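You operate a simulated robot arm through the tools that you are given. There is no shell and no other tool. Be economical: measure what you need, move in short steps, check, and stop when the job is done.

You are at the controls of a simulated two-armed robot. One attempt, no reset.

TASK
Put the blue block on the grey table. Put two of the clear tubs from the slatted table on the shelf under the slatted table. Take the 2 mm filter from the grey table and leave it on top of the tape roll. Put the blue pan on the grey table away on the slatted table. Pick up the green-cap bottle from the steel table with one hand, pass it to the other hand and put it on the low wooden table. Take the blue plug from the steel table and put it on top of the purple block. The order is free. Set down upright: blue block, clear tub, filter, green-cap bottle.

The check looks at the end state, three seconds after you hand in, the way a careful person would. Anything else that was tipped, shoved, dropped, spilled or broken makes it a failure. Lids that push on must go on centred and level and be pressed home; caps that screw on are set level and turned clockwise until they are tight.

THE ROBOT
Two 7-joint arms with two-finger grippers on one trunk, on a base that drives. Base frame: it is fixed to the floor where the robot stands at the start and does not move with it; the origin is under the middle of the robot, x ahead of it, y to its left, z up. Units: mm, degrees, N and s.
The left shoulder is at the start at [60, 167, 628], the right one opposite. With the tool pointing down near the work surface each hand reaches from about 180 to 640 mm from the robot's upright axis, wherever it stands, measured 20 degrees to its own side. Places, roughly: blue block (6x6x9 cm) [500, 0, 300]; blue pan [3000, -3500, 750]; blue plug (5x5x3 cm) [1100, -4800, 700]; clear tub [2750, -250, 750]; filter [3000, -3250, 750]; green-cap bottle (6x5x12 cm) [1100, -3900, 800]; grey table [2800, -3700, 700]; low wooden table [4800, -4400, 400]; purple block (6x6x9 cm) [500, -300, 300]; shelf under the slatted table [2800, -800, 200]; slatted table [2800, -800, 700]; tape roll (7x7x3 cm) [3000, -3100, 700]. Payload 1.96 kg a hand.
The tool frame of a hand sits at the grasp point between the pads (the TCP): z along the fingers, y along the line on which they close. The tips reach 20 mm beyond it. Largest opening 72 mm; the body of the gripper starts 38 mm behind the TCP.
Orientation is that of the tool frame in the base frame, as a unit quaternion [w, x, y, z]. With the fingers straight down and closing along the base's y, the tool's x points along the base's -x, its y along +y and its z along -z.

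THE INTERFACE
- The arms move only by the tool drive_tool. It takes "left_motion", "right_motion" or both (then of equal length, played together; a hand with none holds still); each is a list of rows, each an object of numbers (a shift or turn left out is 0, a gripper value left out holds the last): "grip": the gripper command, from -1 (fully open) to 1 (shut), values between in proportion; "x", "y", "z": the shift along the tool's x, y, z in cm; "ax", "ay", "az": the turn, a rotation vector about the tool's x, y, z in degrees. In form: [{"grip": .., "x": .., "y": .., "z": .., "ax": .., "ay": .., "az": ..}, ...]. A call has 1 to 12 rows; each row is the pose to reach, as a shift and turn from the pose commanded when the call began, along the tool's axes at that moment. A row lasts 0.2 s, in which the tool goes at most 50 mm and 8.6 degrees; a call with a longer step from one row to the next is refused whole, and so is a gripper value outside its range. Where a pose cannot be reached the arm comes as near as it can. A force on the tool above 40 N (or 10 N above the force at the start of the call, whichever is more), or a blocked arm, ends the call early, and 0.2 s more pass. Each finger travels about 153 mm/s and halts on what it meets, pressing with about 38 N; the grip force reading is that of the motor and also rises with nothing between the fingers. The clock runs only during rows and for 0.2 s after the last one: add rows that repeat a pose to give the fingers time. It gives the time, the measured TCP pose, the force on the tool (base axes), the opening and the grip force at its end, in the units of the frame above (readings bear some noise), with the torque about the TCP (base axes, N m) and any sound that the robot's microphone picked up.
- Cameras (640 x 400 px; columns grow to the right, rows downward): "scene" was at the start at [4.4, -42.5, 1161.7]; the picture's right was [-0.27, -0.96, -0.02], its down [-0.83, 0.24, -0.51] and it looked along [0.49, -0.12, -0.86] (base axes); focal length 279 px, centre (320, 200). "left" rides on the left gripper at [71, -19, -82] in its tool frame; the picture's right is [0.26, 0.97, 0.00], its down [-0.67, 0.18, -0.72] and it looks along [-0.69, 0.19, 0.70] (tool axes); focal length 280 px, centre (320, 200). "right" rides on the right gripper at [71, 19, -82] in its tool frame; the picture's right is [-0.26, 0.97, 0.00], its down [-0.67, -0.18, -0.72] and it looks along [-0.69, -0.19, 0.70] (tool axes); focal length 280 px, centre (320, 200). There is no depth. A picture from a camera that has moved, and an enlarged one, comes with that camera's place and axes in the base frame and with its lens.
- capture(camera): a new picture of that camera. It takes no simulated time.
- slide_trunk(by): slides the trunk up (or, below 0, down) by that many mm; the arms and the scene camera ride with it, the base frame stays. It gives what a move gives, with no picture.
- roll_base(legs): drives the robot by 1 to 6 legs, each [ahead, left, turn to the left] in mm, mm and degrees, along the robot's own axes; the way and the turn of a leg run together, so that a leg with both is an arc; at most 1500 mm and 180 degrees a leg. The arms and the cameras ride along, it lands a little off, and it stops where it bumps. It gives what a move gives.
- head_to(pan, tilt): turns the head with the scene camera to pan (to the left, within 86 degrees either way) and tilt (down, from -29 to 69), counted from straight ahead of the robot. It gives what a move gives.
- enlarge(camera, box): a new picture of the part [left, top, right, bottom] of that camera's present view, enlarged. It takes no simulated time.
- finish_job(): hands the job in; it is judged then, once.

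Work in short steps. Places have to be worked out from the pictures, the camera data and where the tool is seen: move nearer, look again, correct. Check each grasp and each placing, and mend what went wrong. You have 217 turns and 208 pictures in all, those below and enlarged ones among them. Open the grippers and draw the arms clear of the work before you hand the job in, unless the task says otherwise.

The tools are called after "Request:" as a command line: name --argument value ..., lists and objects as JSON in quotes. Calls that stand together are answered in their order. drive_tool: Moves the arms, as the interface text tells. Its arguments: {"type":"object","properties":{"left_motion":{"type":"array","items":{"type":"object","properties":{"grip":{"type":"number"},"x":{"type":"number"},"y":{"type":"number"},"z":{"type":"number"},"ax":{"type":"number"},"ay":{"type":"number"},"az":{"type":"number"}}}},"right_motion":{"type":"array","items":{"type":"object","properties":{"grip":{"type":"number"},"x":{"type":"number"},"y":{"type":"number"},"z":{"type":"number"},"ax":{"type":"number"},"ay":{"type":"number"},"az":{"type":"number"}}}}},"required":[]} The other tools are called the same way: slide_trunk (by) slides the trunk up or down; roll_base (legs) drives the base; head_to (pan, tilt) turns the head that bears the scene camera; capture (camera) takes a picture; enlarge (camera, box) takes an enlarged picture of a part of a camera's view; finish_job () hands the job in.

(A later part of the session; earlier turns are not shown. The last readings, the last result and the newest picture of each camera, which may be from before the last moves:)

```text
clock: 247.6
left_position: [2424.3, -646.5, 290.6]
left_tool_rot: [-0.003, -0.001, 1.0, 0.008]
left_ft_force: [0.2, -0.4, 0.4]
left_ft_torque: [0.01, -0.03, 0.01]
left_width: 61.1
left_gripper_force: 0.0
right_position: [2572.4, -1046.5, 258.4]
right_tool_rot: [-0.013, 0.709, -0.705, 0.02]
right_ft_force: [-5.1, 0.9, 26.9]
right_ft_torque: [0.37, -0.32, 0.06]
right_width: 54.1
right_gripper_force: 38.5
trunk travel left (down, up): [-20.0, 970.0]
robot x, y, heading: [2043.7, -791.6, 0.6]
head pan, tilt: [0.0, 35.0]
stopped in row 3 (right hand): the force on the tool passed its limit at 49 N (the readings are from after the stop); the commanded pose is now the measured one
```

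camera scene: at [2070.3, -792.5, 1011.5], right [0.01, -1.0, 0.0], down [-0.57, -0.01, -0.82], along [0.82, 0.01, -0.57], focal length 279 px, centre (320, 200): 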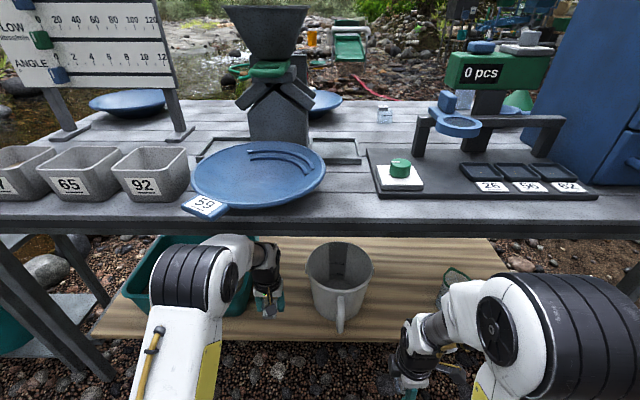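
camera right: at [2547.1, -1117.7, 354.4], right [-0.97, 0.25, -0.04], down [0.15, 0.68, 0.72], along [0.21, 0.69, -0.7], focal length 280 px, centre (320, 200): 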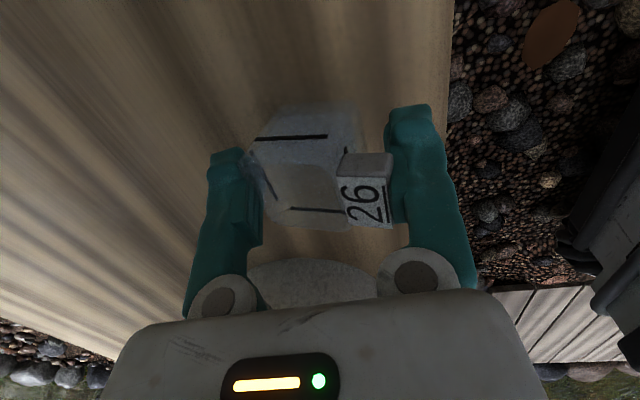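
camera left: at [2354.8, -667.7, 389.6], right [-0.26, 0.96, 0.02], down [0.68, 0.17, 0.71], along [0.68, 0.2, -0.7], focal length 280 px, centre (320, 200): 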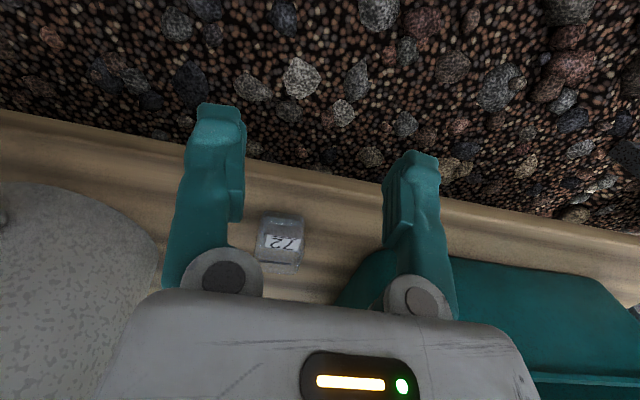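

Contact came ~12 mm earlier than expected, so the tub may hang slightly lower or tilted in the grip. Check the picture.

Request:
enlarge --camera "right" --box '[200, 60, 480, 260]'

Request:
enlarge --camera "scene" --box '[380, 240, 560, 390]'

```text
2.00 times, centred on (340, 160) of right
camera zoom: at [2548.3, -1117.9, 339.7], right [-0.97, 0.25, -0.05], down [0.14, 0.68, 0.72], along [0.22, 0.68, -0.7], focal length 561 px, centre (280, 280)
```

zoom: 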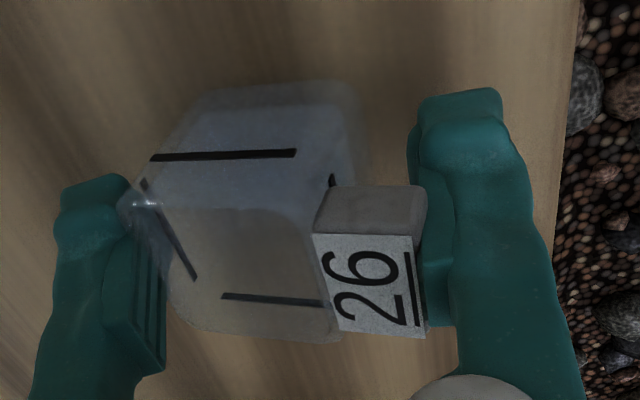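

```text
2.67 times, centred on (470, 315) of scene
camera zoom: at [2071.0, -792.8, 945.9], right [0.01, -1.0, 0.0], down [-0.57, -0.01, -0.82], along [0.82, 0.01, -0.57], focal length 745 px, centre (-80, -107)
```

zoom: 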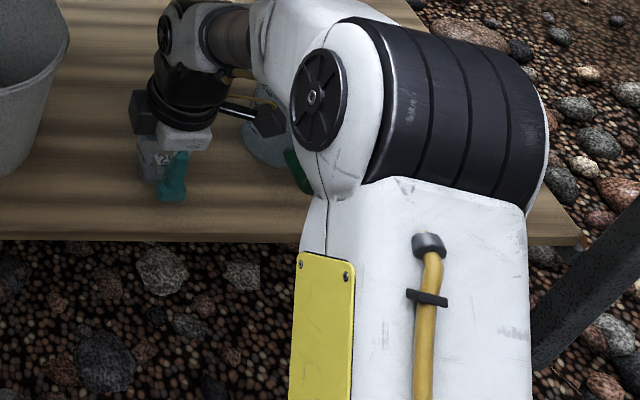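

The tub's pose in the grip is unchanged (upright) and it presses the shelf at 27 N. I release: ease up 2 mm, open, rise.

Request:
drive_tool --right_motion '[{"grip": 1, "z": -0.1}, {"grip": 0.1, "z": -0.1}, {"grip": -0.4, "z": -0.1}, {"grip": -0.9, "z": -0.1}, {"grip": -1, "z": -0.1}, {"z": -3}, {"z": -6.5}, {"z": -6.5, "x": -1, "y": 4}, {"z": -6.5, "x": -2, "y": 8}, {"z": -6.5, "x": -3, "y": 12}, {"z": -6.5, "x": -4, "y": 16}, {"z": -6.5, "x": -4, "y": 16}]'

Request:
capture --camera "scene"

```text
clock: 250.2
left_position: [2425.4, -646.9, 288.1]
left_tool_rot: [-0.006, 0.0, 1.0, 0.008]
left_ft_force: [-0.3, 0.3, -0.3]
left_ft_torque: [0.01, 0.03, 0.02]
left_width: 61.2
left_gripper_force: 0.1
right_position: [2407.7, -1008.7, 311.0]
right_tool_rot: [-0.011, 0.71, -0.704, 0.017]
right_ft_force: [-0.4, -0.7, 0.2]
right_ft_torque: [-0.02, -0.02, 0.03]
right_width: 72.0
right_gripper_force: 0.0
trunk travel left (down, up): [-20.0, 970.0]
robot x, y, heading: [2045.6, -792.9, 0.4]
head pan, tilt: [0.0, 35.0]
```

```text
51 pictures are left
camera scene: at [2073.3, -793.8, 945.5], right [0.01, -1.0, 0.0], down [-0.57, -0.01, -0.82], along [0.82, 0.01, -0.57], focal length 279 px, centre (320, 200)
```

scene: 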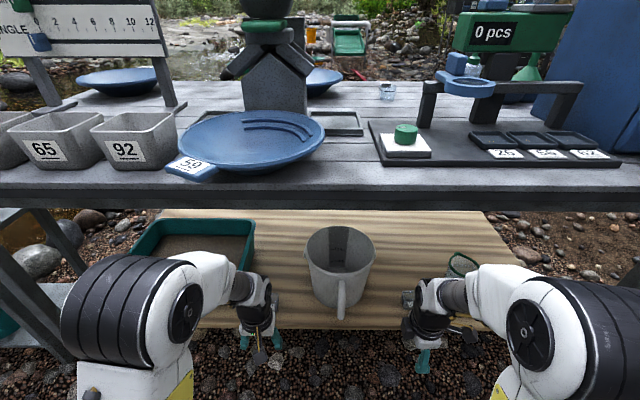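

Both hands are clear. I back off 320 mm and verify both tubs on the shelf.

Request:
roll_base --legs '[[-320, 0, 0]]'

Request:
enlarge --camera "scene" --box '[160, 180, 500, 392]'

Request:
slide_trunk --by 390

Request:
slide_trunk --by 250

```text
clock: 252.3
left_position: [2100.8, -651.2, 288.1]
left_tool_rot: [-0.005, -0.002, 1.0, 0.007]
left_ft_force: [0.1, -0.4, 0.4]
left_ft_torque: [0.01, 0.0, 0.0]
left_width: 61.2
left_gripper_force: 0.0
right_position: [2083.9, -1011.2, 311.9]
right_tool_rot: [-0.011, 0.71, -0.704, 0.016]
right_ft_force: [-0.3, -0.2, -0.5]
right_ft_torque: [0.0, 0.02, 0.0]
right_width: 72.0
right_gripper_force: 0.1
trunk travel left (down, up): [-20.0, 970.0]
robot x, y, heading: [1720.1, -796.9, 0.9]
head pan, tilt: [0.0, 35.0]
```

```text
1.88 times, centred on (330, 286) of scene
camera zoom: at [1749.6, -797.7, 945.5], right [0.01, -1.0, 0.0], down [-0.57, -0.01, -0.82], along [0.82, 0.01, -0.57], focal length 526 px, centre (301, 38)
```

zoom: 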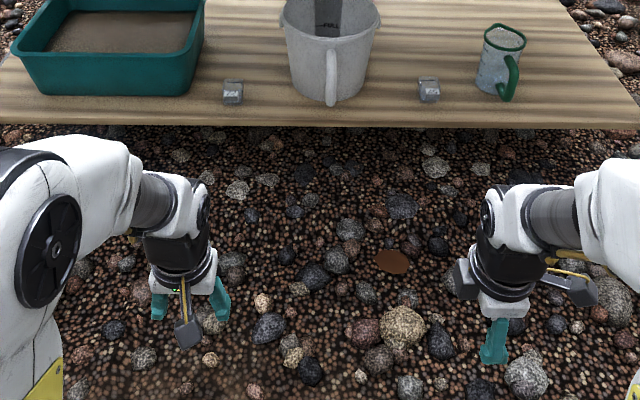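

```text
clock: 256.1
left_position: [2102.0, -650.8, 677.4]
left_tool_rot: [-0.005, -0.001, 1.0, 0.007]
left_ft_force: [-0.1, 0.1, 0.7]
left_ft_torque: [0.02, 0.02, 0.02]
left_width: 61.3
left_gripper_force: 0.1
right_position: [2083.9, -1011.0, 701.7]
right_tool_rot: [-0.011, 0.71, -0.704, 0.017]
right_ft_force: [0.8, 0.6, -0.2]
right_ft_torque: [-0.03, 0.02, -0.02]
right_width: 71.9
right_gripper_force: 0.0
trunk travel left (down, up): [-410.0, 580.0]
robot x, y, heading: [1723.2, -799.6, 0.7]
head pan, tilt: [0.0, 35.0]
```

```text
clock: 258.7
left_position: [2101.8, -650.4, 928.6]
left_tool_rot: [-0.005, -0.002, 1.0, 0.008]
left_ft_force: [0.1, -0.2, 0.6]
left_ft_torque: [0.0, 0.06, 0.02]
left_width: 61.5
left_gripper_force: 0.1
right_position: [2084.1, -1011.5, 951.7]
right_tool_rot: [-0.012, 0.71, -0.704, 0.017]
right_ft_force: [-0.7, -0.4, -1.1]
right_ft_torque: [0.01, 0.03, 0.0]
right_width: 71.9
right_gripper_force: 0.0
trunk travel left (down, up): [-660.0, 330.0]
robot x, y, heading: [1721.0, -795.1, 0.9]
head pan, tilt: [0.0, 35.0]
```

Both tubs stand upright on the shelf. I turn the right hand back to standard and drive south down the aisle to y≈-3900, ending facing west to the steel table.

Request:
drive_tool --right_motion '[{"az": 8.4}, {"az": 16.8}, {"az": 25.2}, {"az": 33.6}, {"az": 42}, {"az": 50.4}, {"az": 58.8}, {"az": 67.2}, {"az": 75.6}, {"az": 84}, {"az": 90}, {"az": 90}]'

Request:
roll_base --legs '[[0, 0, -91], [1500, 0, 0], [1500, 0, 0], [80, 0, 0], [0, 0, -90]]'

Request:
head_to --pan 0 --tilt 38

Request:
capture --camera "scene"

```text
clock: 261.3
left_position: [2101.6, -650.1, 927.8]
left_tool_rot: [-0.005, -0.002, 1.0, 0.009]
left_ft_force: [0.0, -0.3, -0.9]
left_ft_torque: [0.02, 0.0, 0.0]
left_width: 61.1
left_gripper_force: 0.1
right_position: [2083.4, -1012.1, 952.5]
right_tool_rot: [0.019, -0.004, 1.0, -0.004]
right_ft_force: [0.1, 0.0, 0.2]
right_ft_torque: [0.02, 0.01, 0.01]
right_width: 72.2
right_gripper_force: 0.1
trunk travel left (down, up): [-660.0, 330.0]
robot x, y, heading: [1723.7, -794.0, 0.7]
head pan, tilt: [0.0, 35.0]
```

```text
clock: 284.1
left_position: [1259.5, -4002.4, 928.0]
left_tool_rot: [0.008, 1.0, -0.015, 0.004]
left_ft_force: [-0.6, 0.4, -0.5]
left_ft_torque: [0.0, 0.0, 0.02]
left_width: 61.3
left_gripper_force: 0.0
right_position: [1289.7, -3643.3, 953.1]
right_tool_rot: [-0.005, 1.0, -0.012, -0.02]
right_ft_force: [0.4, 0.3, -0.3]
right_ft_torque: [-0.01, -0.02, -0.04]
right_width: 71.9
right_gripper_force: 0.0
trunk travel left (down, up): [-660.0, 330.0]
robot x, y, heading: [1645.9, -3867.8, 178.6]
head pan, tilt: [0.0, 35.0]
```

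```text
clock: 284.7
left_position: [1260.4, -4003.6, 928.2]
left_tool_rot: [0.007, 1.0, -0.014, 0.005]
left_ft_force: [0.0, 0.7, -0.4]
left_ft_torque: [-0.04, 0.02, 0.02]
left_width: 61.0
left_gripper_force: 0.2
right_position: [1288.3, -3643.5, 952.8]
right_tool_rot: [-0.004, 1.0, -0.011, -0.02]
right_ft_force: [-0.3, -0.2, 0.8]
right_ft_torque: [0.0, 0.0, 0.01]
right_width: 71.8
right_gripper_force: 0.2
trunk travel left (down, up): [-660.0, 330.0]
robot x, y, heading: [1646.3, -3870.3, 178.8]
head pan, tilt: [0.0, 38.0]
```

```text
49 pictures are left
camera scene: at [1616.2, -3872.7, 1580.9], right [0.02, 1.0, 0.0], down [0.62, -0.01, -0.79], along [-0.79, 0.01, -0.62], focal length 279 px, centre (320, 200)
```

scene: 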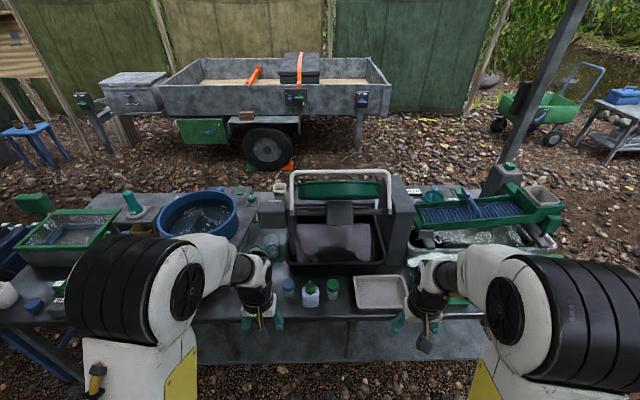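

Request:
enlarge --camera "scene" --box '[220, 220, 440, 358]'

Request:
enlarge --camera "scene" --box '[0, 180, 240, 350]'

```text
2.90 times, centred on (330, 289) of scene
camera zoom: at [1616.2, -3872.7, 1580.9], right [0.02, 1.0, 0.0], down [0.62, -0.01, -0.79], along [-0.79, 0.01, -0.62], focal length 810 px, centre (291, -58)
```

zoom: 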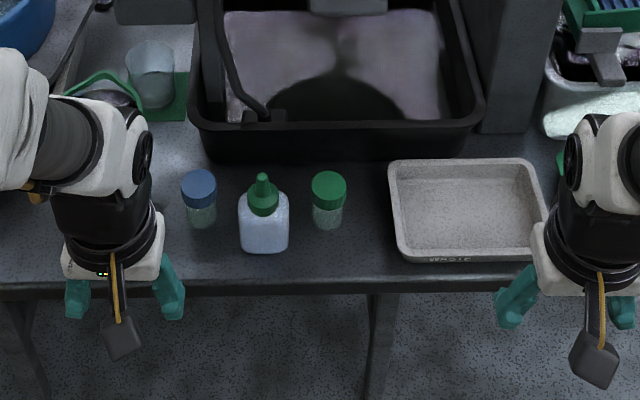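

```text
2.35 times, centred on (120, 265) of scene
camera zoom: at [1616.2, -3872.7, 1580.9], right [0.02, 1.0, 0.0], down [0.62, -0.01, -0.79], along [-0.79, 0.01, -0.62], focal length 658 px, centre (791, 47)
```

zoom: 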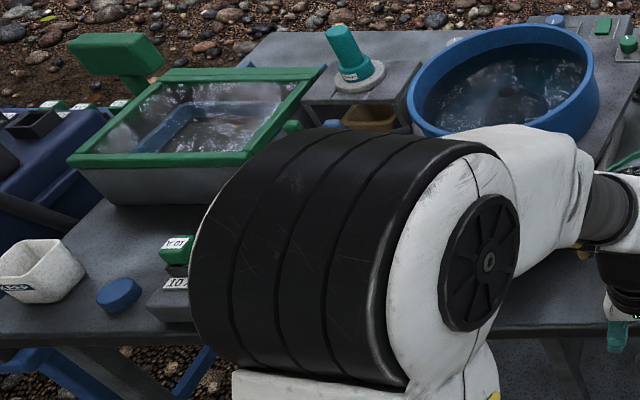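

The green-cap bottle is ≈[1083, -3898] between two vials, the blue plug ≈[1082, -4812]. Plan: right hand picks the bottle body tilted 45° from the near side; left then takes the cap from above. I move 120 mm left, 100 mm ahead and tilt the right hand to a pre-grasp.

Request:
roll_base --legs '[[100, 120, 0]]'

Request:
drive_tool --right_motion '[{"grip": -1, "y": 2.5, "ay": -7.5}, {"y": 5, "ay": -15}, {"y": 8, "z": 1, "ay": -22.5}, {"y": 11, "z": 3, "ay": -30}, {"y": 13.5, "z": 5, "ay": -37.5}, {"x": 0.5, "y": 13.5, "z": 7.3, "ay": -45}, {"x": 0.5, "y": 13.5, "z": 7.3, "ay": -45}]'

Request:
capture --camera "right"

Request:
enlarge --camera "scene" --box '[280, 230, 440, 350]'

```text
clock: 286.1
left_position: [1157.8, -4121.3, 929.7]
left_tool_rot: [0.008, 1.0, -0.015, 0.005]
left_ft_force: [0.1, -0.3, 0.4]
left_ft_torque: [0.01, 0.01, 0.0]
left_width: 61.0
left_gripper_force: 0.1
right_position: [1187.4, -3761.2, 953.0]
right_tool_rot: [-0.004, 1.0, -0.011, -0.02]
right_ft_force: [0.6, 0.8, 0.8]
right_ft_torque: [-0.02, -0.01, 0.01]
right_width: 72.1
right_gripper_force: 0.1
trunk travel left (down, up): [-660.0, 330.0]
robot x, y, heading: [1544.1, -3988.3, 178.4]
head pan, tilt: [0.0, 38.0]
```

```text
clock: 287.7
left_position: [1158.0, -4121.4, 926.8]
left_tool_rot: [0.009, 1.0, -0.014, 0.005]
left_ft_force: [0.5, 0.7, 0.4]
left_ft_torque: [0.02, 0.0, -0.04]
left_width: 61.2
left_gripper_force: 0.2
right_position: [1169.0, -3906.4, 866.0]
right_tool_rot: [-0.007, 0.916, -0.007, -0.401]
right_ft_force: [0.1, -0.2, -0.4]
right_ft_torque: [-0.01, 0.03, -0.03]
right_width: 71.8
right_gripper_force: 0.0
right hand out of reach, approached as far as the arm can: row 3, 4, 5, 6, 7
trunk travel left (down, up): [-660.0, 330.0]
robot x, y, heading: [1541.5, -3990.9, 179.1]
head pan, tilt: [0.0, 38.0]
```

```text
46 pictures are left
camera right: at [1276.9, -3927.7, 869.2], right [-0.2, -0.96, 0.18], down [0.07, 0.17, 0.98], along [-0.98, 0.21, 0.04], focal length 280 px, centre (320, 200)
```

right: 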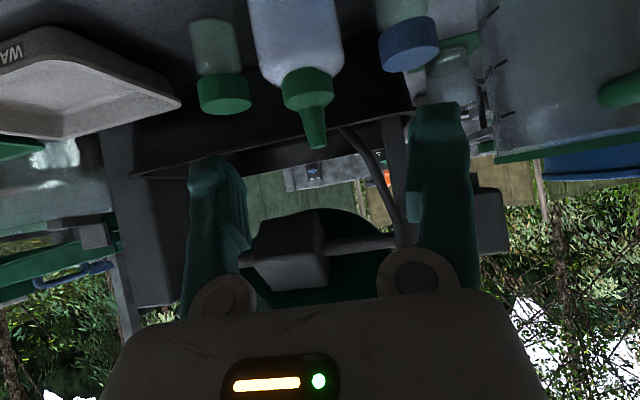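

```text
3.33 times, centred on (360, 290) of scene
camera zoom: at [1514.4, -3991.2, 1580.9], right [0.02, 1.0, 0.0], down [0.62, -0.01, -0.79], along [-0.79, 0.02, -0.62], focal length 931 px, centre (187, -100)
```

zoom: 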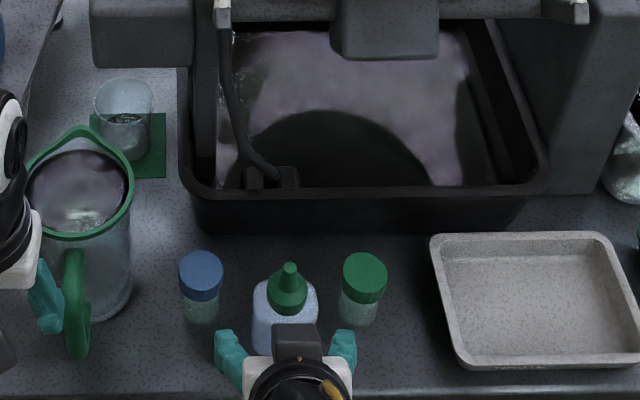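

Bottle axis ≈[1080, -3890], cap at z≈798. I correct y by 16 mm, narrow slightly to 67 mm, and approach along the tool axis to ~45 mm short, then look.

Request:
drive_tool --right_motion '[{"grip": -0.86, "x": 0.6, "y": -0.8}, {"x": 1.8, "y": -1.6}, {"x": 1.8, "y": -1.6, "z": 4}, {"x": 1.8, "y": -1.6, "z": 7}, {"x": 1.8, "y": -1.6, "z": 8.5}, {"x": 1.8, "y": -1.6, "z": 8.5}]'

Request:
capture --camera "right"

Request:
enlarge --camera "scene" --box '[280, 230, 440, 350]'

```text
clock: 288.6
left_position: [1157.4, -4126.0, 928.2]
left_tool_rot: [0.007, 1.0, -0.007, 0.004]
left_ft_force: [0.2, -0.2, -0.4]
left_ft_torque: [-0.04, 0.01, -0.02]
left_width: 61.1
left_gripper_force: 0.2
right_position: [1170.8, -3976.5, 825.5]
right_tool_rot: [0.058, 0.911, 0.083, -0.4]
right_ft_force: [0.3, -0.3, 0.6]
right_ft_torque: [-0.02, 0.04, -0.02]
right_width: 66.6
right_gripper_force: 0.0
right hand out of reach, approached as far as the arm can: row 1, 2
trunk travel left (down, up): [-660.0, 330.0]
robot x, y, heading: [1542.2, -3986.4, 178.8]
head pan, tilt: [0.0, 38.0]
stopped in row 4 (right hand): the arm was blocked; the commanded pose is now the measured one
```

```text
44 pictures are left
camera right: at [1281.0, -3973.6, 829.2], right [0.02, -0.97, 0.23], down [0.03, 0.23, 0.97], along [-1.0, -0.01, 0.03], focal length 280 px, centre (320, 200)
```

right: 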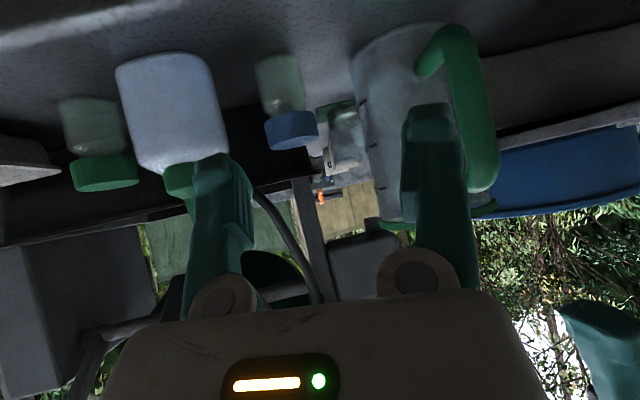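

```text
3.33 times, centred on (360, 290) of scene
camera zoom: at [1514.7, -3990.9, 1580.9], right [0.02, 1.0, 0.0], down [0.62, -0.01, -0.79], along [-0.79, 0.01, -0.62], focal length 931 px, centre (187, -100)
```

zoom: 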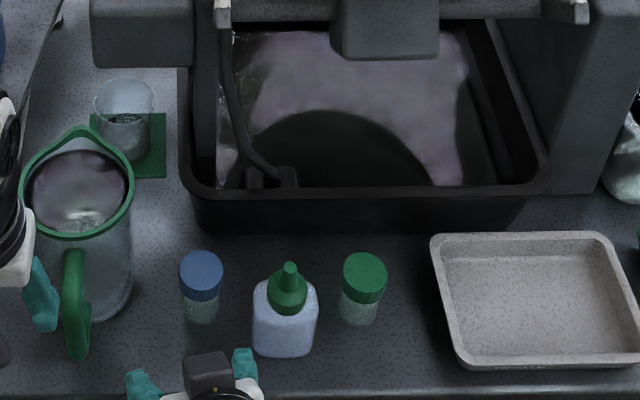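

The right arm jammed in a bad posture (crossing inward). Nothing was touched. I lift the hand, move it outward and straighten its yaw, then I'll move the base so the bottle lies to its right.

Request:
drive_tool --right_motion '[{"x": -2, "y": -2, "z": -2, "ax": 1, "az": 1}, {"x": -4, "y": -4, "z": -4, "ax": 3, "az": 3}, {"x": -6, "y": -7, "z": -6, "ax": 5, "az": 5}, {"x": -7, "y": -10, "z": -7, "ax": 6.6, "az": 6.1}, {"x": -8, "y": -13, "z": -8, "ax": 6.6, "az": 6.1}, {"x": -8, "y": -16, "z": -8, "ax": 6.6, "az": 6.1}, {"x": -8, "y": -16, "z": -8, "ax": 6.6, "az": 6.1}]'

```text
clock: 290.2
left_position: [1158.2, -4124.0, 929.4]
left_tool_rot: [0.008, 1.0, -0.011, 0.005]
left_ft_force: [-0.1, -0.7, 0.1]
left_ft_torque: [0.02, 0.01, -0.01]
left_width: 61.1
left_gripper_force: 0.0
right_position: [1119.6, -3814.8, 925.8]
right_tool_rot: [0.029, 0.916, 0.013, -0.401]
right_ft_force: [0.3, 0.3, 0.3]
right_ft_torque: [0.04, 0.01, 0.03]
right_width: 67.3
right_gripper_force: 0.0
right hand out of reach, approached as far as the arm can: row 3, 4, 5, 6, 7
trunk travel left (down, up): [-660.0, 330.0]
robot x, y, heading: [1540.8, -3987.0, 178.8]
head pan, tilt: [0.0, 38.0]
```

I move the base 60 mm back and 110 mm left, and lower the trunk 120 mm, for a better arm posture.

Request:
roll_base --legs '[[-60, 110, 0]]'

Request:
slide_trunk --by -120

Request:
capture --camera "right"

```text
clock: 291.5
left_position: [1216.0, -4233.0, 927.8]
left_tool_rot: [0.008, 1.0, -0.011, 0.004]
left_ft_force: [-0.8, 0.0, -0.8]
left_ft_torque: [0.02, 0.05, -0.03]
left_width: 61.1
left_gripper_force: 0.1
right_position: [1177.1, -3923.9, 927.4]
right_tool_rot: [0.029, 0.915, 0.012, -0.401]
right_ft_force: [0.1, 0.0, -0.2]
right_ft_torque: [0.01, 0.0, 0.0]
right_width: 66.9
right_gripper_force: 0.1
trunk travel left (down, up): [-660.0, 330.0]
robot x, y, heading: [1600.8, -4099.9, 179.1]
head pan, tilt: [0.0, 38.0]
```

```text
clock: 293.0
left_position: [1215.9, -4233.7, 808.4]
left_tool_rot: [0.008, 1.0, -0.011, 0.005]
left_ft_force: [-0.2, 0.0, 0.7]
left_ft_torque: [-0.02, 0.01, 0.02]
left_width: 61.2
left_gripper_force: 0.1
right_position: [1176.3, -3924.0, 805.2]
right_tool_rot: [0.029, 0.916, 0.012, -0.401]
right_ft_force: [0.6, 0.3, -0.5]
right_ft_torque: [0.03, -0.01, -0.02]
right_width: 67.0
right_gripper_force: 0.1
trunk travel left (down, up): [-540.0, 450.0]
robot x, y, heading: [1600.1, -4099.0, 179.1]
head pan, tilt: [0.0, 38.0]
```

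```text
42 pictures are left
camera right: at [1285.2, -3938.9, 810.3], right [-0.13, -0.96, 0.23], down [0.06, 0.23, 0.97], along [-0.99, 0.14, 0.03], focal length 280 px, centre (320, 200)
```

right: 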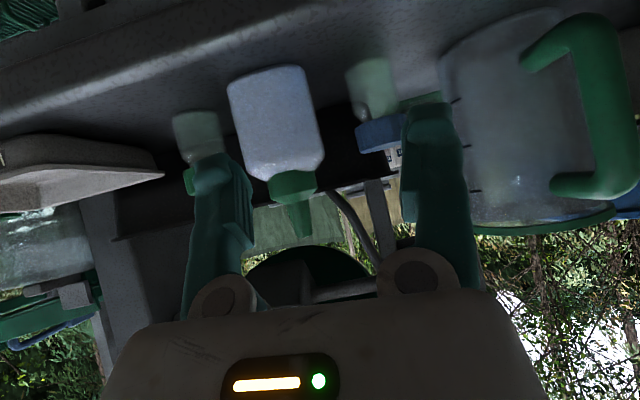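

Bottle axis ≈[1080, -3892], its base at z≈717. I line up laterally and approach along the tool axis to within 3 cm, then look.

Request:
drive_tool --right_motion '[{"x": -1.6, "y": -1.9}, {"x": -3.2, "y": -3.8}, {"x": -3.2, "y": -3.8, "z": 3}, {"x": -3.2, "y": -3.8, "z": 5.5}, {"x": -3.2, "y": -3.8, "z": 6.5}, {"x": -3.2, "y": -3.8, "z": 6.5}]'

Request:
capture --camera "right"

Request:
enlarge --camera "scene" --box '[320, 220, 480, 340]'

```text
clock: 294.4
left_position: [1216.1, -4232.9, 807.6]
left_tool_rot: [0.008, 1.0, -0.01, 0.005]
left_ft_force: [-1.1, 0.1, -0.2]
left_ft_torque: [-0.01, -0.01, 0.02]
left_width: 61.4
left_gripper_force: 0.0
right_position: [1105.6, -3891.3, 784.6]
right_tool_rot: [0.029, 0.916, 0.013, -0.401]
right_ft_force: [0.3, 1.0, 0.7]
right_ft_torque: [0.0, -0.01, 0.0]
right_width: 67.0
right_gripper_force: 0.0
trunk travel left (down, up): [-540.0, 450.0]
robot x, y, heading: [1598.6, -4095.3, 179.0]
head pan, tilt: [0.0, 38.0]
```

```text
41 pictures are left
camera right: at [1214.2, -3905.2, 788.3], right [-0.13, -0.96, 0.23], down [0.06, 0.23, 0.97], along [-0.99, 0.14, 0.03], focal length 280 px, centre (320, 200)
```

right: 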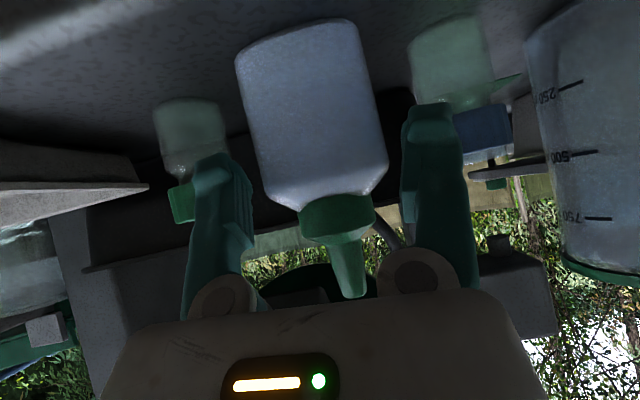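

```text
3.33 times, centred on (400, 280) of scene
camera zoom: at [1572.8, -4099.4, 1460.9], right [0.02, 1.0, 0.0], down [0.62, -0.01, -0.79], along [-0.79, 0.02, -0.62], focal length 931 px, centre (53, -67)
```

zoom: 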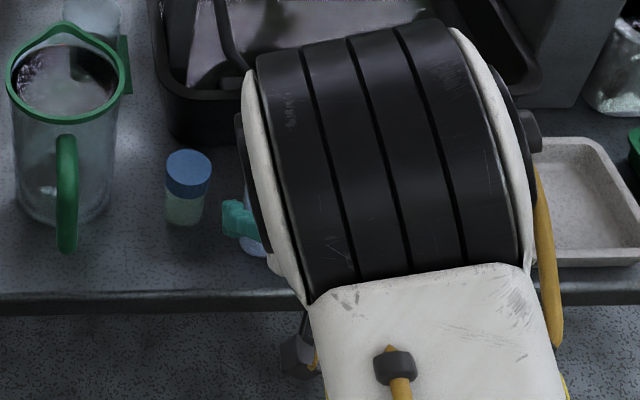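

Well centred between the fingers. Advance 3 cm and close.

Request:
drive_tool --right_motion '[{"z": 1.5}, {"z": 3}, {"z": 3}, {"z": 3, "grip": -0.5}, {"z": 3, "grip": 0}, {"z": 3, "grip": 1}, {"z": 3, "grip": 1}]'

Request:
capture --camera "right"

```text
clock: 296.0
left_position: [1216.7, -4232.3, 808.4]
left_tool_rot: [0.007, 1.0, -0.01, 0.005]
left_ft_force: [0.4, 0.0, -1.2]
left_ft_torque: [-0.01, -0.02, 0.04]
left_width: 61.3
left_gripper_force: 0.1
right_position: [1083.0, -3892.5, 762.8]
right_tool_rot: [0.029, 0.916, 0.012, -0.401]
right_ft_force: [-0.3, -0.1, 0.7]
right_ft_torque: [0.02, 0.04, -0.01]
right_width: 61.6
right_gripper_force: 37.7
trunk travel left (down, up): [-540.0, 450.0]
robot x, y, heading: [1598.0, -4099.7, 179.0]
head pan, tilt: [0.0, 38.0]
```

```text
39 pictures are left
camera right: at [1192.2, -3906.7, 767.5], right [-0.13, -0.96, 0.23], down [0.06, 0.23, 0.97], along [-0.99, 0.14, 0.03], focal length 280 px, centre (320, 200)
```

right: 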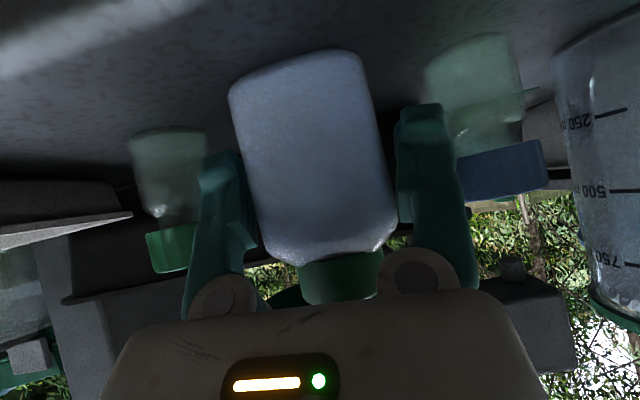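

The bottle is gripped (61.6 mm). I raise the trunk 180 mm, back off 150 mm, and bring the bottle 11 cm toward the middle for the hand-over.

Request:
slide_trunk --by 180

Request:
roll_base --legs '[[-150, 0, 0]]'

Request:
drive_tool --right_motion '[{"grip": 1, "y": 2}, {"y": 4.5}, {"y": 7}, {"y": 9.5}, {"y": 11}, {"y": 11}]' --left_motion '[{"grip": -0.4, "z": -3}, {"z": -6}, {"z": -9}, {"z": -12}, {"z": -14}, {"z": -14}]'

Request:
capture --camera "scene"

```text
clock: 298.0
left_position: [1214.9, -4233.2, 988.6]
left_tool_rot: [0.008, 1.0, -0.01, 0.005]
left_ft_force: [0.3, -0.6, -0.5]
left_ft_torque: [0.01, 0.0, -0.01]
left_width: 61.3
left_gripper_force: 0.2
right_position: [1083.3, -3891.7, 943.5]
right_tool_rot: [0.029, 0.916, 0.012, -0.401]
right_ft_force: [0.3, 0.0, -0.1]
right_ft_torque: [0.03, 0.02, -0.02]
right_width: 61.1
right_gripper_force: 37.7
trunk travel left (down, up): [-720.0, 270.0]
robot x, y, heading: [1599.2, -4100.4, 178.9]
head pan, tilt: [0.0, 38.0]
```

```text
clock: 299.4
left_position: [1368.7, -4235.5, 987.7]
left_tool_rot: [0.008, 1.0, -0.012, 0.005]
left_ft_force: [0.4, -0.4, 0.1]
left_ft_torque: [-0.02, 0.03, -0.03]
left_width: 61.3
left_gripper_force: 0.0
right_position: [1235.9, -3895.1, 943.7]
right_tool_rot: [0.03, 0.915, 0.013, -0.401]
right_ft_force: [-0.3, 0.5, -0.8]
right_ft_torque: [0.0, 0.04, 0.02]
right_width: 60.7
right_gripper_force: 37.9
trunk travel left (down, up): [-720.0, 270.0]
robot x, y, heading: [1749.4, -4097.6, 178.7]
head pan, tilt: [0.0, 38.0]
```

```text
clock: 300.8
left_position: [1367.2, -4233.7, 1098.9]
left_tool_rot: [0.007, 1.0, -0.01, 0.005]
left_ft_force: [0.0, -0.5, 0.3]
left_ft_torque: [0.02, 0.0, -0.01]
left_width: 50.1
left_gripper_force: 0.0
left hand out of reach, approached as far as the arm can: row 4, 5, 6
right_position: [1240.6, -4003.4, 948.0]
right_tool_rot: [0.029, 0.915, 0.012, -0.402]
right_ft_force: [0.1, 0.9, -0.7]
right_ft_torque: [0.0, -0.03, 0.01]
right_width: 60.3
right_gripper_force: 37.4
trunk travel left (down, up): [-720.0, 270.0]
robot x, y, heading: [1756.4, -4102.2, 179.0]
head pan, tilt: [0.0, 38.0]
```

```text
38 pictures are left
camera scene: at [1725.3, -4102.3, 1640.9], right [0.02, 1.0, 0.0], down [0.62, -0.01, -0.79], along [-0.79, 0.02, -0.62], focal length 279 px, centre (320, 200)
```

scene: 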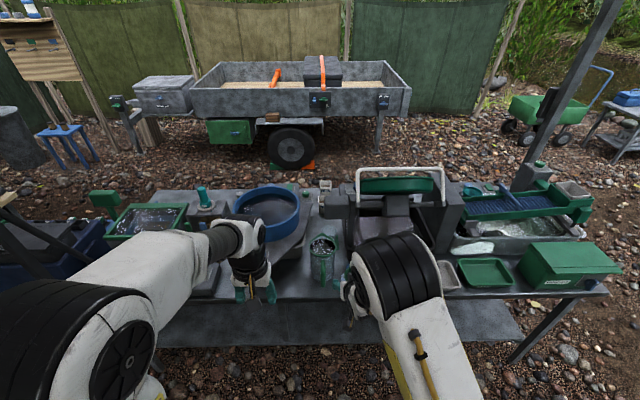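

Bottle is held at axis ≈[1237, -4003], collar z≈983. I bring the left hand over it at the present height, leaning 15° away from the right hand for camera clearance.

Request:
drive_tool --left_motion '[{"grip": -0.3, "x": -2, "y": 3, "ay": 2}, {"x": -4, "y": 7, "ay": 4}, {"x": -6, "y": 11, "ay": 6}, {"x": -8, "y": 15, "ay": 8}, {"x": -10, "y": 18, "ay": 10}, {"x": -12, "y": 21, "ay": 13}, {"x": -13.2, "y": 23, "ay": 15}, {"x": -13.2, "y": 23, "ay": 15}]'

Request:
capture --camera "left"

Request:
enlarge --camera "scene" --box '[220, 180, 460, 330]'

```text
clock: 302.6
left_position: [1335.7, -4427.5, 1087.9]
left_tool_rot: [0.048, 0.998, -0.018, 0.019]
left_ft_force: [0.0, -0.4, 0.5]
left_ft_torque: [-0.01, 0.01, 0.0]
left_width: 46.8
left_gripper_force: 0.1
left hand out of reach, approached as far as the arm can: row 1, 2, 3, 4, 5, 6, 7, 8
right_position: [1239.9, -4002.9, 947.9]
right_tool_rot: [0.029, 0.916, 0.012, -0.401]
right_ft_force: [-0.4, -0.8, -0.3]
right_ft_torque: [-0.02, 0.02, -0.05]
right_width: 60.3
right_gripper_force: 37.9
trunk travel left (down, up): [-720.0, 270.0]
robot x, y, heading: [1751.3, -4103.6, 178.7]
head pan, tilt: [0.0, 38.0]
```

```text
37 pictures are left
camera left: at [1404.0, -4402.2, 1168.4], right [0.23, -0.97, 0.11], down [-0.71, -0.09, 0.7], along [-0.67, -0.23, -0.7], focal length 280 px, centre (320, 200)
```

left: 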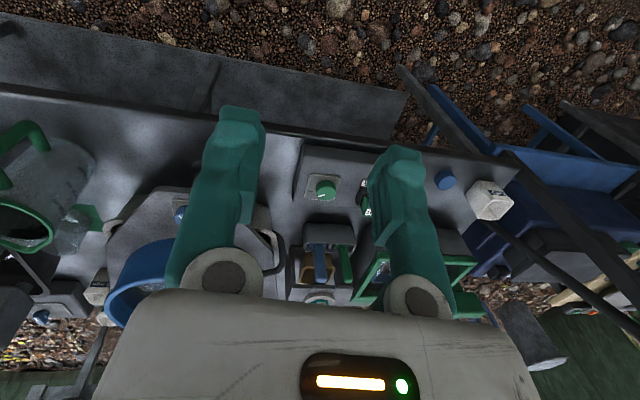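

```text
2.67 times, centred on (340, 255) of scene
camera zoom: at [1724.7, -4101.6, 1640.9], right [0.02, 1.0, 0.0], down [0.62, -0.01, -0.79], along [-0.79, 0.02, -0.62], focal length 745 px, centre (267, 53)
```

zoom: 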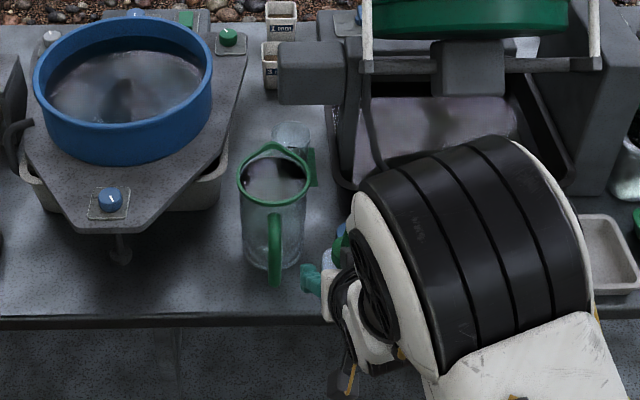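

I moved the left hand the wrong way (its y points to -y). I bring it back toward the bottle at the same height.

Request:
drive_tool --left_motion '[{"x": 0, "y": -4.5}, {"x": 0, "y": -9}, {"x": 0, "y": -13.5}, {"x": 0, "y": -18}, {"x": -1, "y": -22.5}, {"x": -2, "y": -27}, {"x": -3, "y": -31}, {"x": -4, "y": -34}, {"x": -4, "y": -36}, {"x": -4, "y": -36}]'

Request:
capture --camera "left"

```text
clock: 304.8
left_position: [1362.0, -4106.5, 1063.4]
left_tool_rot: [0.047, 0.999, -0.016, 0.01]
left_ft_force: [0.5, 1.1, -1.2]
left_ft_torque: [-0.04, 0.03, 0.01]
left_width: 46.9
left_gripper_force: 0.0
left hand out of reach, approached as far as the arm can: row 7, 8, 9, 10
right_position: [1241.9, -4002.8, 948.5]
right_tool_rot: [0.029, 0.915, 0.011, -0.402]
right_ft_force: [0.7, 1.0, -0.1]
right_ft_torque: [0.04, -0.01, 0.01]
right_width: 60.0
right_gripper_force: 38.4
trunk travel left (down, up): [-720.0, 270.0]
robot x, y, heading: [1752.1, -4101.7, 178.8]
head pan, tilt: [0.0, 38.0]
```

```text
35 pictures are left
camera left: at [1431.4, -4080.2, 1145.4], right [0.23, -0.97, 0.1], down [-0.69, -0.09, 0.72], along [-0.68, -0.23, -0.69], focal length 280 px, centre (320, 200)
```

left: 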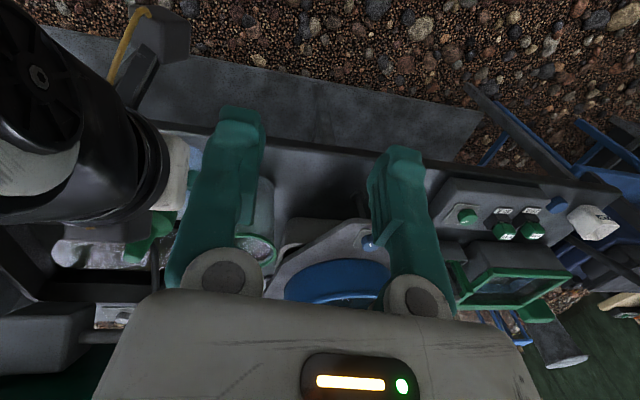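

The left arm can't reach so high on that side. I lower the bottle 15 cm with the right hand and bring it 9 cm further to the middle, where the left reaches.

Request:
drive_tool --right_motion '[{"grip": 1, "x": 2, "y": 1, "z": 2}, {"x": 4, "y": 2.5, "z": 4}, {"x": 6.5, "y": 4.5, "z": 6}, {"x": 9, "y": 6.5, "z": 8}, {"x": 11, "y": 8, "z": 10}, {"x": 11, "y": 9, "z": 10.2}, {"x": 11, "y": 9, "z": 10.2}]'

Request:
capture --camera "left"

```text
clock: 305.6
left_position: [1361.4, -4114.8, 1058.9]
left_tool_rot: [0.055, 0.998, -0.02, 0.018]
left_ft_force: [2.0, -3.7, 0.8]
left_ft_torque: [0.38, 0.11, -0.32]
left_width: 46.6
left_gripper_force: 0.1
right_position: [1240.2, -4048.1, 865.4]
right_tool_rot: [0.026, 0.914, 0.008, -0.404]
right_ft_force: [0.7, 0.1, 0.0]
right_ft_torque: [0.01, -0.01, -0.02]
right_width: 59.8
right_gripper_force: 38.1
trunk travel left (down, up): [-720.0, 270.0]
robot x, y, heading: [1752.1, -4099.0, 178.7]
head pan, tilt: [0.0, 38.0]
stopped in row 4 (left hand): the force on the tool passed its limit at 91 N (the readings are from after the stop); the commanded pose is now the measured one
```

```text
34 pictures are left
camera left: at [1428.9, -4089.3, 1140.2], right [0.22, -0.97, 0.12], down [-0.7, -0.08, 0.71], along [-0.67, -0.24, -0.7], focal length 280 px, centre (320, 200)
```

left: 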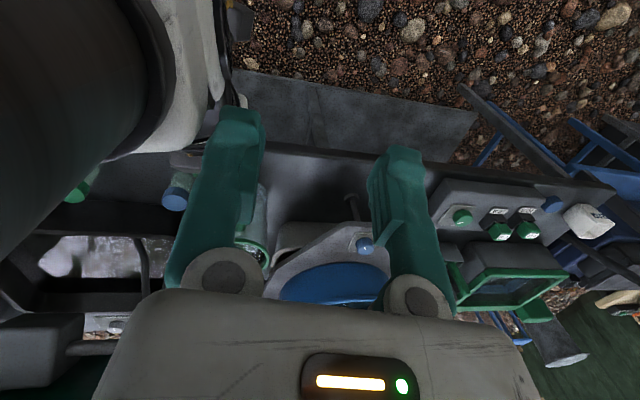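

The right wrist bumped the left fingers; the bottle is still held. I move the left hand 12 cm outward first, then finish the right hand's move.

Request:
drive_tool --left_motion '[{"y": 4}, {"y": 8}, {"y": 12}, {"y": 14}, {"y": 14}, {"y": 14}, {"y": 14}]' --right_motion '[{"grip": 1}, {"x": 0}, {"x": 1.5, "y": 1, "z": 1.4}, {"x": 3, "y": 2.5, "z": 2.8}, {"x": 4.8, "y": 4, "z": 4.4}, {"x": 4.8, "y": 4.2, "z": 4.4}, {"x": 4.8, "y": 4.2, "z": 4.4}]'

Request:
capture --camera "scene"

```text
clock: 307.2
left_position: [1356.4, -4254.5, 1075.1]
left_tool_rot: [0.054, 0.998, -0.018, 0.016]
left_ft_force: [-0.4, -0.9, -0.1]
left_ft_torque: [-0.03, 0.02, 0.02]
left_width: 46.8
left_gripper_force: 0.1
right_position: [1241.3, -4092.1, 801.3]
right_tool_rot: [0.027, 0.914, 0.008, -0.404]
right_ft_force: [-0.3, 0.2, -1.0]
right_ft_torque: [0.0, 0.03, -0.01]
right_width: 59.4
right_gripper_force: 38.0
trunk travel left (down, up): [-720.0, 270.0]
robot x, y, heading: [1752.2, -4100.0, 179.0]
head pan, tilt: [0.0, 38.0]
```

```text
33 pictures are left
camera scene: at [1725.2, -4102.5, 1640.9], right [0.02, 1.0, 0.0], down [0.62, -0.01, -0.79], along [-0.79, 0.02, -0.62], focal length 279 px, centre (320, 200)
```

scene: 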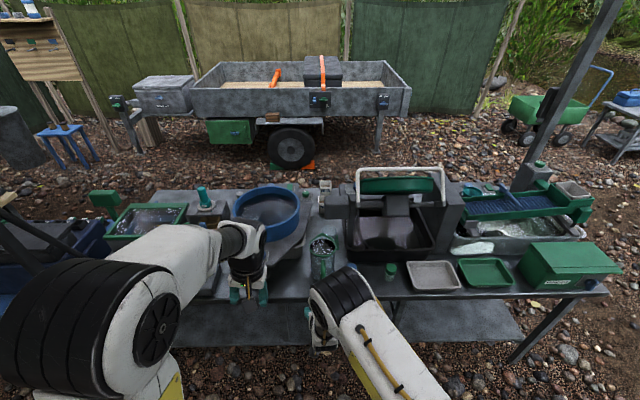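

Bottle axis ≈[1238, -4092], collar z≈836, nozzle top ≈875. I bring the left hand down beside it at [1235, -4200, 960], upright with a 15° lean away.

Request:
drive_tool --left_motion '[{"grip": -0.2, "x": -2, "y": -0.5, "z": 2, "ax": 1, "ay": 2.5}, {"x": -4, "y": -1, "z": 4, "ax": 2, "ay": 5}, {"x": -6, "y": -2, "z": 6, "ax": 3, "ay": 7.5}, {"x": -8, "y": -3, "z": 8, "ax": 4, "ay": 10}, {"x": -10, "y": -4, "z": 10, "ax": 5, "ay": 12.5}, {"x": -12.1, "y": -5.4, "z": 11.5, "ax": 6.2, "ay": 15}, {"x": -12.1, "y": -5.4, "z": 11.5, "ax": 6.2, "ay": 15}]'

```text
clock: 308.8
left_position: [1292.6, -4229.5, 1021.3]
left_tool_rot: [0.029, 0.998, -0.015, 0.054]
left_ft_force: [0.7, 0.3, 0.4]
left_ft_torque: [-0.01, 0.01, 0.02]
left_width: 43.2
left_gripper_force: 0.0
left hand out of reach, approached as far as the arm can: row 3, 4, 5, 6, 7
right_position: [1241.7, -4090.1, 800.9]
right_tool_rot: [0.027, 0.914, 0.008, -0.405]
right_ft_force: [0.3, 0.2, -0.5]
right_ft_torque: [0.01, 0.03, 0.01]
right_width: 59.4
right_gripper_force: 38.1
trunk travel left (down, up): [-720.0, 270.0]
robot x, y, heading: [1752.9, -4098.7, 178.9]
head pan, tilt: [0.0, 38.0]
```

Lean at that height is beyond reach. I go lower first without more lean.

Request:
drive_tool --left_motion '[{"z": 3}, {"z": 6}, {"x": -2, "y": 1, "z": 9}, {"x": -4, "y": 1, "z": 11}, {"x": -5.5, "y": 1, "z": 12}, {"x": -5.5, "y": 1, "z": 12}]'

Request:
capture --camera "left"

```text
clock: 310.2
left_position: [1247.5, -4247.6, 896.6]
left_tool_rot: [0.03, 0.998, -0.016, 0.055]
left_ft_force: [-0.5, -0.6, 0.3]
left_ft_torque: [0.0, -0.03, -0.03]
left_width: 43.2
left_gripper_force: 0.1
right_position: [1241.3, -4092.2, 801.1]
right_tool_rot: [0.027, 0.914, 0.008, -0.404]
right_ft_force: [0.3, -0.2, -0.6]
right_ft_torque: [-0.02, -0.02, 0.0]
right_width: 59.4
right_gripper_force: 38.0
trunk travel left (down, up): [-720.0, 270.0]
robot x, y, heading: [1751.7, -4099.6, 178.9]
head pan, tilt: [0.0, 38.0]
```

```text
32 pictures are left
camera left: at [1310.1, -4224.2, 983.4], right [0.23, -0.97, 0.09], down [-0.75, -0.12, 0.65], along [-0.62, -0.21, -0.76], focal length 280 px, centre (320, 200)
```

left: 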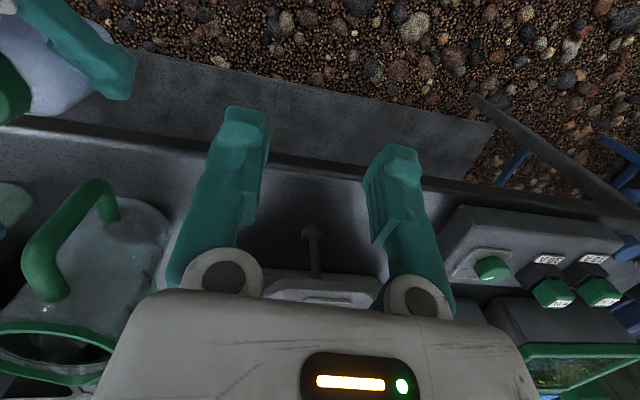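

Now beside the bottle. I rise 3 cm, slide 15.5 cm over it (+y), with 6° more lean, then look.

Request:
drive_tool --left_motion '[{"z": -3}, {"y": -3, "z": -3.2, "ay": 2}, {"y": -7, "z": -3.2, "ay": 4}, {"x": -0.6, "y": -11, "z": -3.2, "ay": 6}, {"x": -1, "y": -14, "z": -3.2, "ay": 6}, {"x": -1, "y": -15.5, "z": -3.2, "ay": 6}, {"x": -1, "y": -15.5, "z": -3.2, "ay": 6}]'

Request:
capture --camera "left"

```text
clock: 311.8
left_position: [1246.2, -4195.3, 926.0]
left_tool_rot: [0.031, 0.996, -0.014, 0.08]
left_ft_force: [0.5, -0.2, 0.2]
left_ft_torque: [0.02, 0.0, -0.03]
left_width: 43.2
left_gripper_force: 0.1
left hand out of reach, approached as far as the arm can: row 3, 4, 5, 6, 7
right_position: [1240.8, -4092.7, 802.5]
right_tool_rot: [0.027, 0.914, 0.007, -0.404]
right_ft_force: [-0.2, -0.3, -0.7]
right_ft_torque: [0.01, -0.02, 0.03]
right_width: 59.3
right_gripper_force: 37.5
trunk travel left (down, up): [-720.0, 270.0]
robot x, y, heading: [1752.6, -4101.1, 178.5]
head pan, tilt: [0.0, 38.0]
```

```text
31 pictures are left
camera left: at [1304.1, -4172.2, 1015.7], right [0.23, -0.97, 0.1], down [-0.79, -0.12, 0.61], along [-0.58, -0.21, -0.79], focal length 280 px, centre (320, 200)
```

left: 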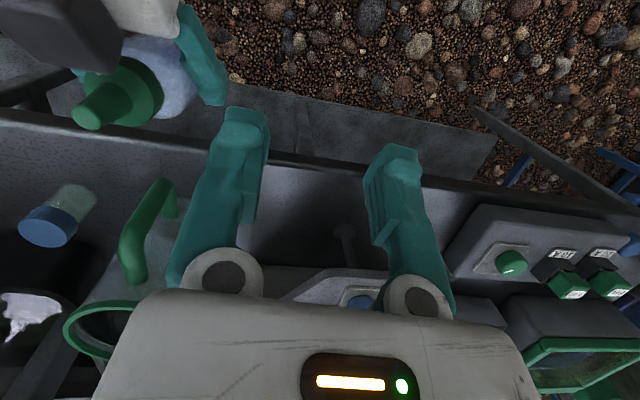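

The left arm is short by ~10 cm here. I pull the left aside, and bring the bottle 8 cm left and 6 cm nearer with the right hand.

Request:
drive_tool --left_motion '[{"y": 3, "z": -1}, {"y": 6, "z": -2}, {"y": 9, "z": -2, "ay": -3}, {"y": 11, "z": -2, "ay": -6}, {"y": 11, "z": -2, "ay": -6}, {"y": 11, "z": -2, "ay": -6}, {"y": 11, "z": -2, "ay": -6}]' --right_motion '[{"grip": 1}, {"x": 0}, {"x": 1, "y": 2, "z": -1}, {"x": 2, "y": 4, "z": -2}, {"x": 3, "y": 6, "z": -3}, {"x": 4, "y": 8, "z": -4.4}, {"x": 4, "y": 8, "z": -4.4}]'

```text
clock: 313.4
left_position: [1241.1, -4305.7, 951.5]
left_tool_rot: [0.03, 0.999, -0.017, 0.028]
left_ft_force: [0.2, 0.3, -0.4]
left_ft_torque: [-0.01, 0.01, 0.01]
left_width: 43.1
left_gripper_force: 0.2
left hand out of reach, approached as far as the arm can: row 2
right_position: [1303.8, -4170.3, 805.9]
right_tool_rot: [0.026, 0.914, 0.008, -0.404]
right_ft_force: [-0.5, -0.3, -0.4]
right_ft_torque: [0.0, 0.0, 0.01]
right_width: 59.1
right_gripper_force: 37.7
trunk travel left (down, up): [-720.0, 270.0]
robot x, y, heading: [1749.8, -4099.4, 178.7]
head pan, tilt: [0.0, 38.0]
```

Bottle now at ≈[1301, -4170], well within the left arm's range. I bring the left hand over it at z≈935 with a 15° yaw for camera clearance, and look.

Request:
drive_tool --left_motion '[{"grip": -0.2, "x": 1, "y": -3, "az": 3}, {"x": 2, "y": -6, "az": 6}, {"x": 3, "y": -9, "az": 9}, {"x": 4, "y": -11.5, "az": 12}, {"x": 5.2, "y": -13.4, "az": 15}, {"x": 5.2, "y": -13.4, "z": 1, "az": 15}, {"x": 5.2, "y": -13.4, "z": 1, "az": 15}]'

Request:
capture --camera "left"

```text
clock: 315.0
left_position: [1297.9, -4173.7, 936.1]
left_tool_rot: [0.026, 0.988, -0.147, 0.031]
left_ft_force: [-0.4, 0.7, -0.1]
left_ft_torque: [0.02, 0.02, 0.0]
left_width: 43.0
left_gripper_force: 0.1
right_position: [1304.3, -4170.5, 805.7]
right_tool_rot: [0.027, 0.914, 0.008, -0.404]
right_ft_force: [0.5, 0.4, -1.0]
right_ft_torque: [-0.03, -0.03, -0.03]
right_width: 58.8
right_gripper_force: 37.5
trunk travel left (down, up): [-720.0, 270.0]
robot x, y, heading: [1752.8, -4101.6, 178.8]
head pan, tilt: [0.0, 38.0]
```

```text
30 pictures are left
camera left: at [1365.8, -4170.7, 1021.1], right [-0.03, -1.0, 0.06], down [-0.74, 0.06, 0.67], along [-0.68, -0.02, -0.74], focal length 280 px, centre (320, 200)
```

left: 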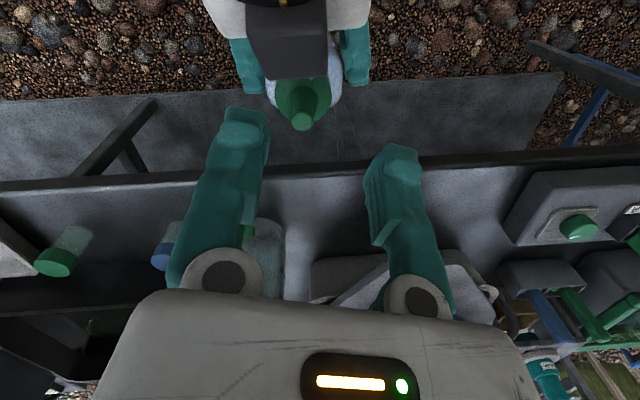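

Cap axis ≈[1292, -4165]. I correct and lower 5.5 cm so the nozzle enters between the fingers, then check.

Request:
drive_tool --left_motion '[{"x": -0.8, "y": -0.6, "z": 0.5}, {"x": -1.3, "y": -0.9, "z": 3}, {"x": -1.3, "y": -0.9, "z": 5.5}, {"x": -1.3, "y": -0.9, "z": 5.5}]'

Request:
capture --camera "left"

```text
clock: 316.0
left_position: [1289.5, -4164.7, 880.4]
left_tool_rot: [0.026, 0.988, -0.147, 0.031]
left_ft_force: [0.6, 0.3, 0.8]
left_ft_torque: [0.06, -0.01, 0.02]
left_width: 42.9
left_gripper_force: 0.1
right_position: [1304.0, -4170.3, 806.2]
right_tool_rot: [0.027, 0.914, 0.008, -0.405]
right_ft_force: [-0.2, -0.2, -1.0]
right_ft_torque: [0.02, -0.02, -0.02]
right_width: 58.8
right_gripper_force: 37.9
trunk travel left (down, up): [-720.0, 270.0]
robot x, y, heading: [1748.1, -4104.1, 178.6]
head pan, tilt: [0.0, 38.0]
```

```text
29 pictures are left
camera left: at [1358.9, -4161.6, 964.8], right [-0.03, -1.0, 0.06], down [-0.74, 0.06, 0.67], along [-0.68, -0.02, -0.74], focal length 280 px, centre (320, 200)
```

left: 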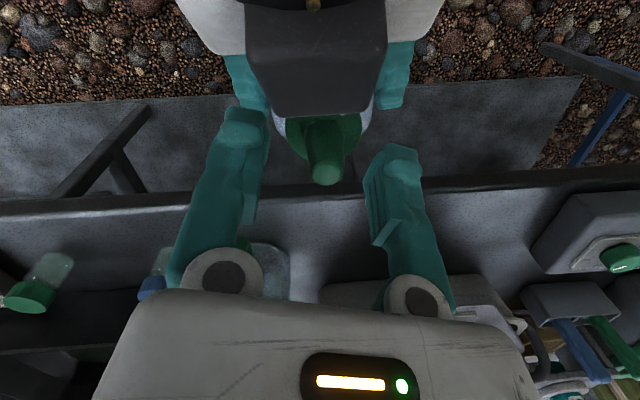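

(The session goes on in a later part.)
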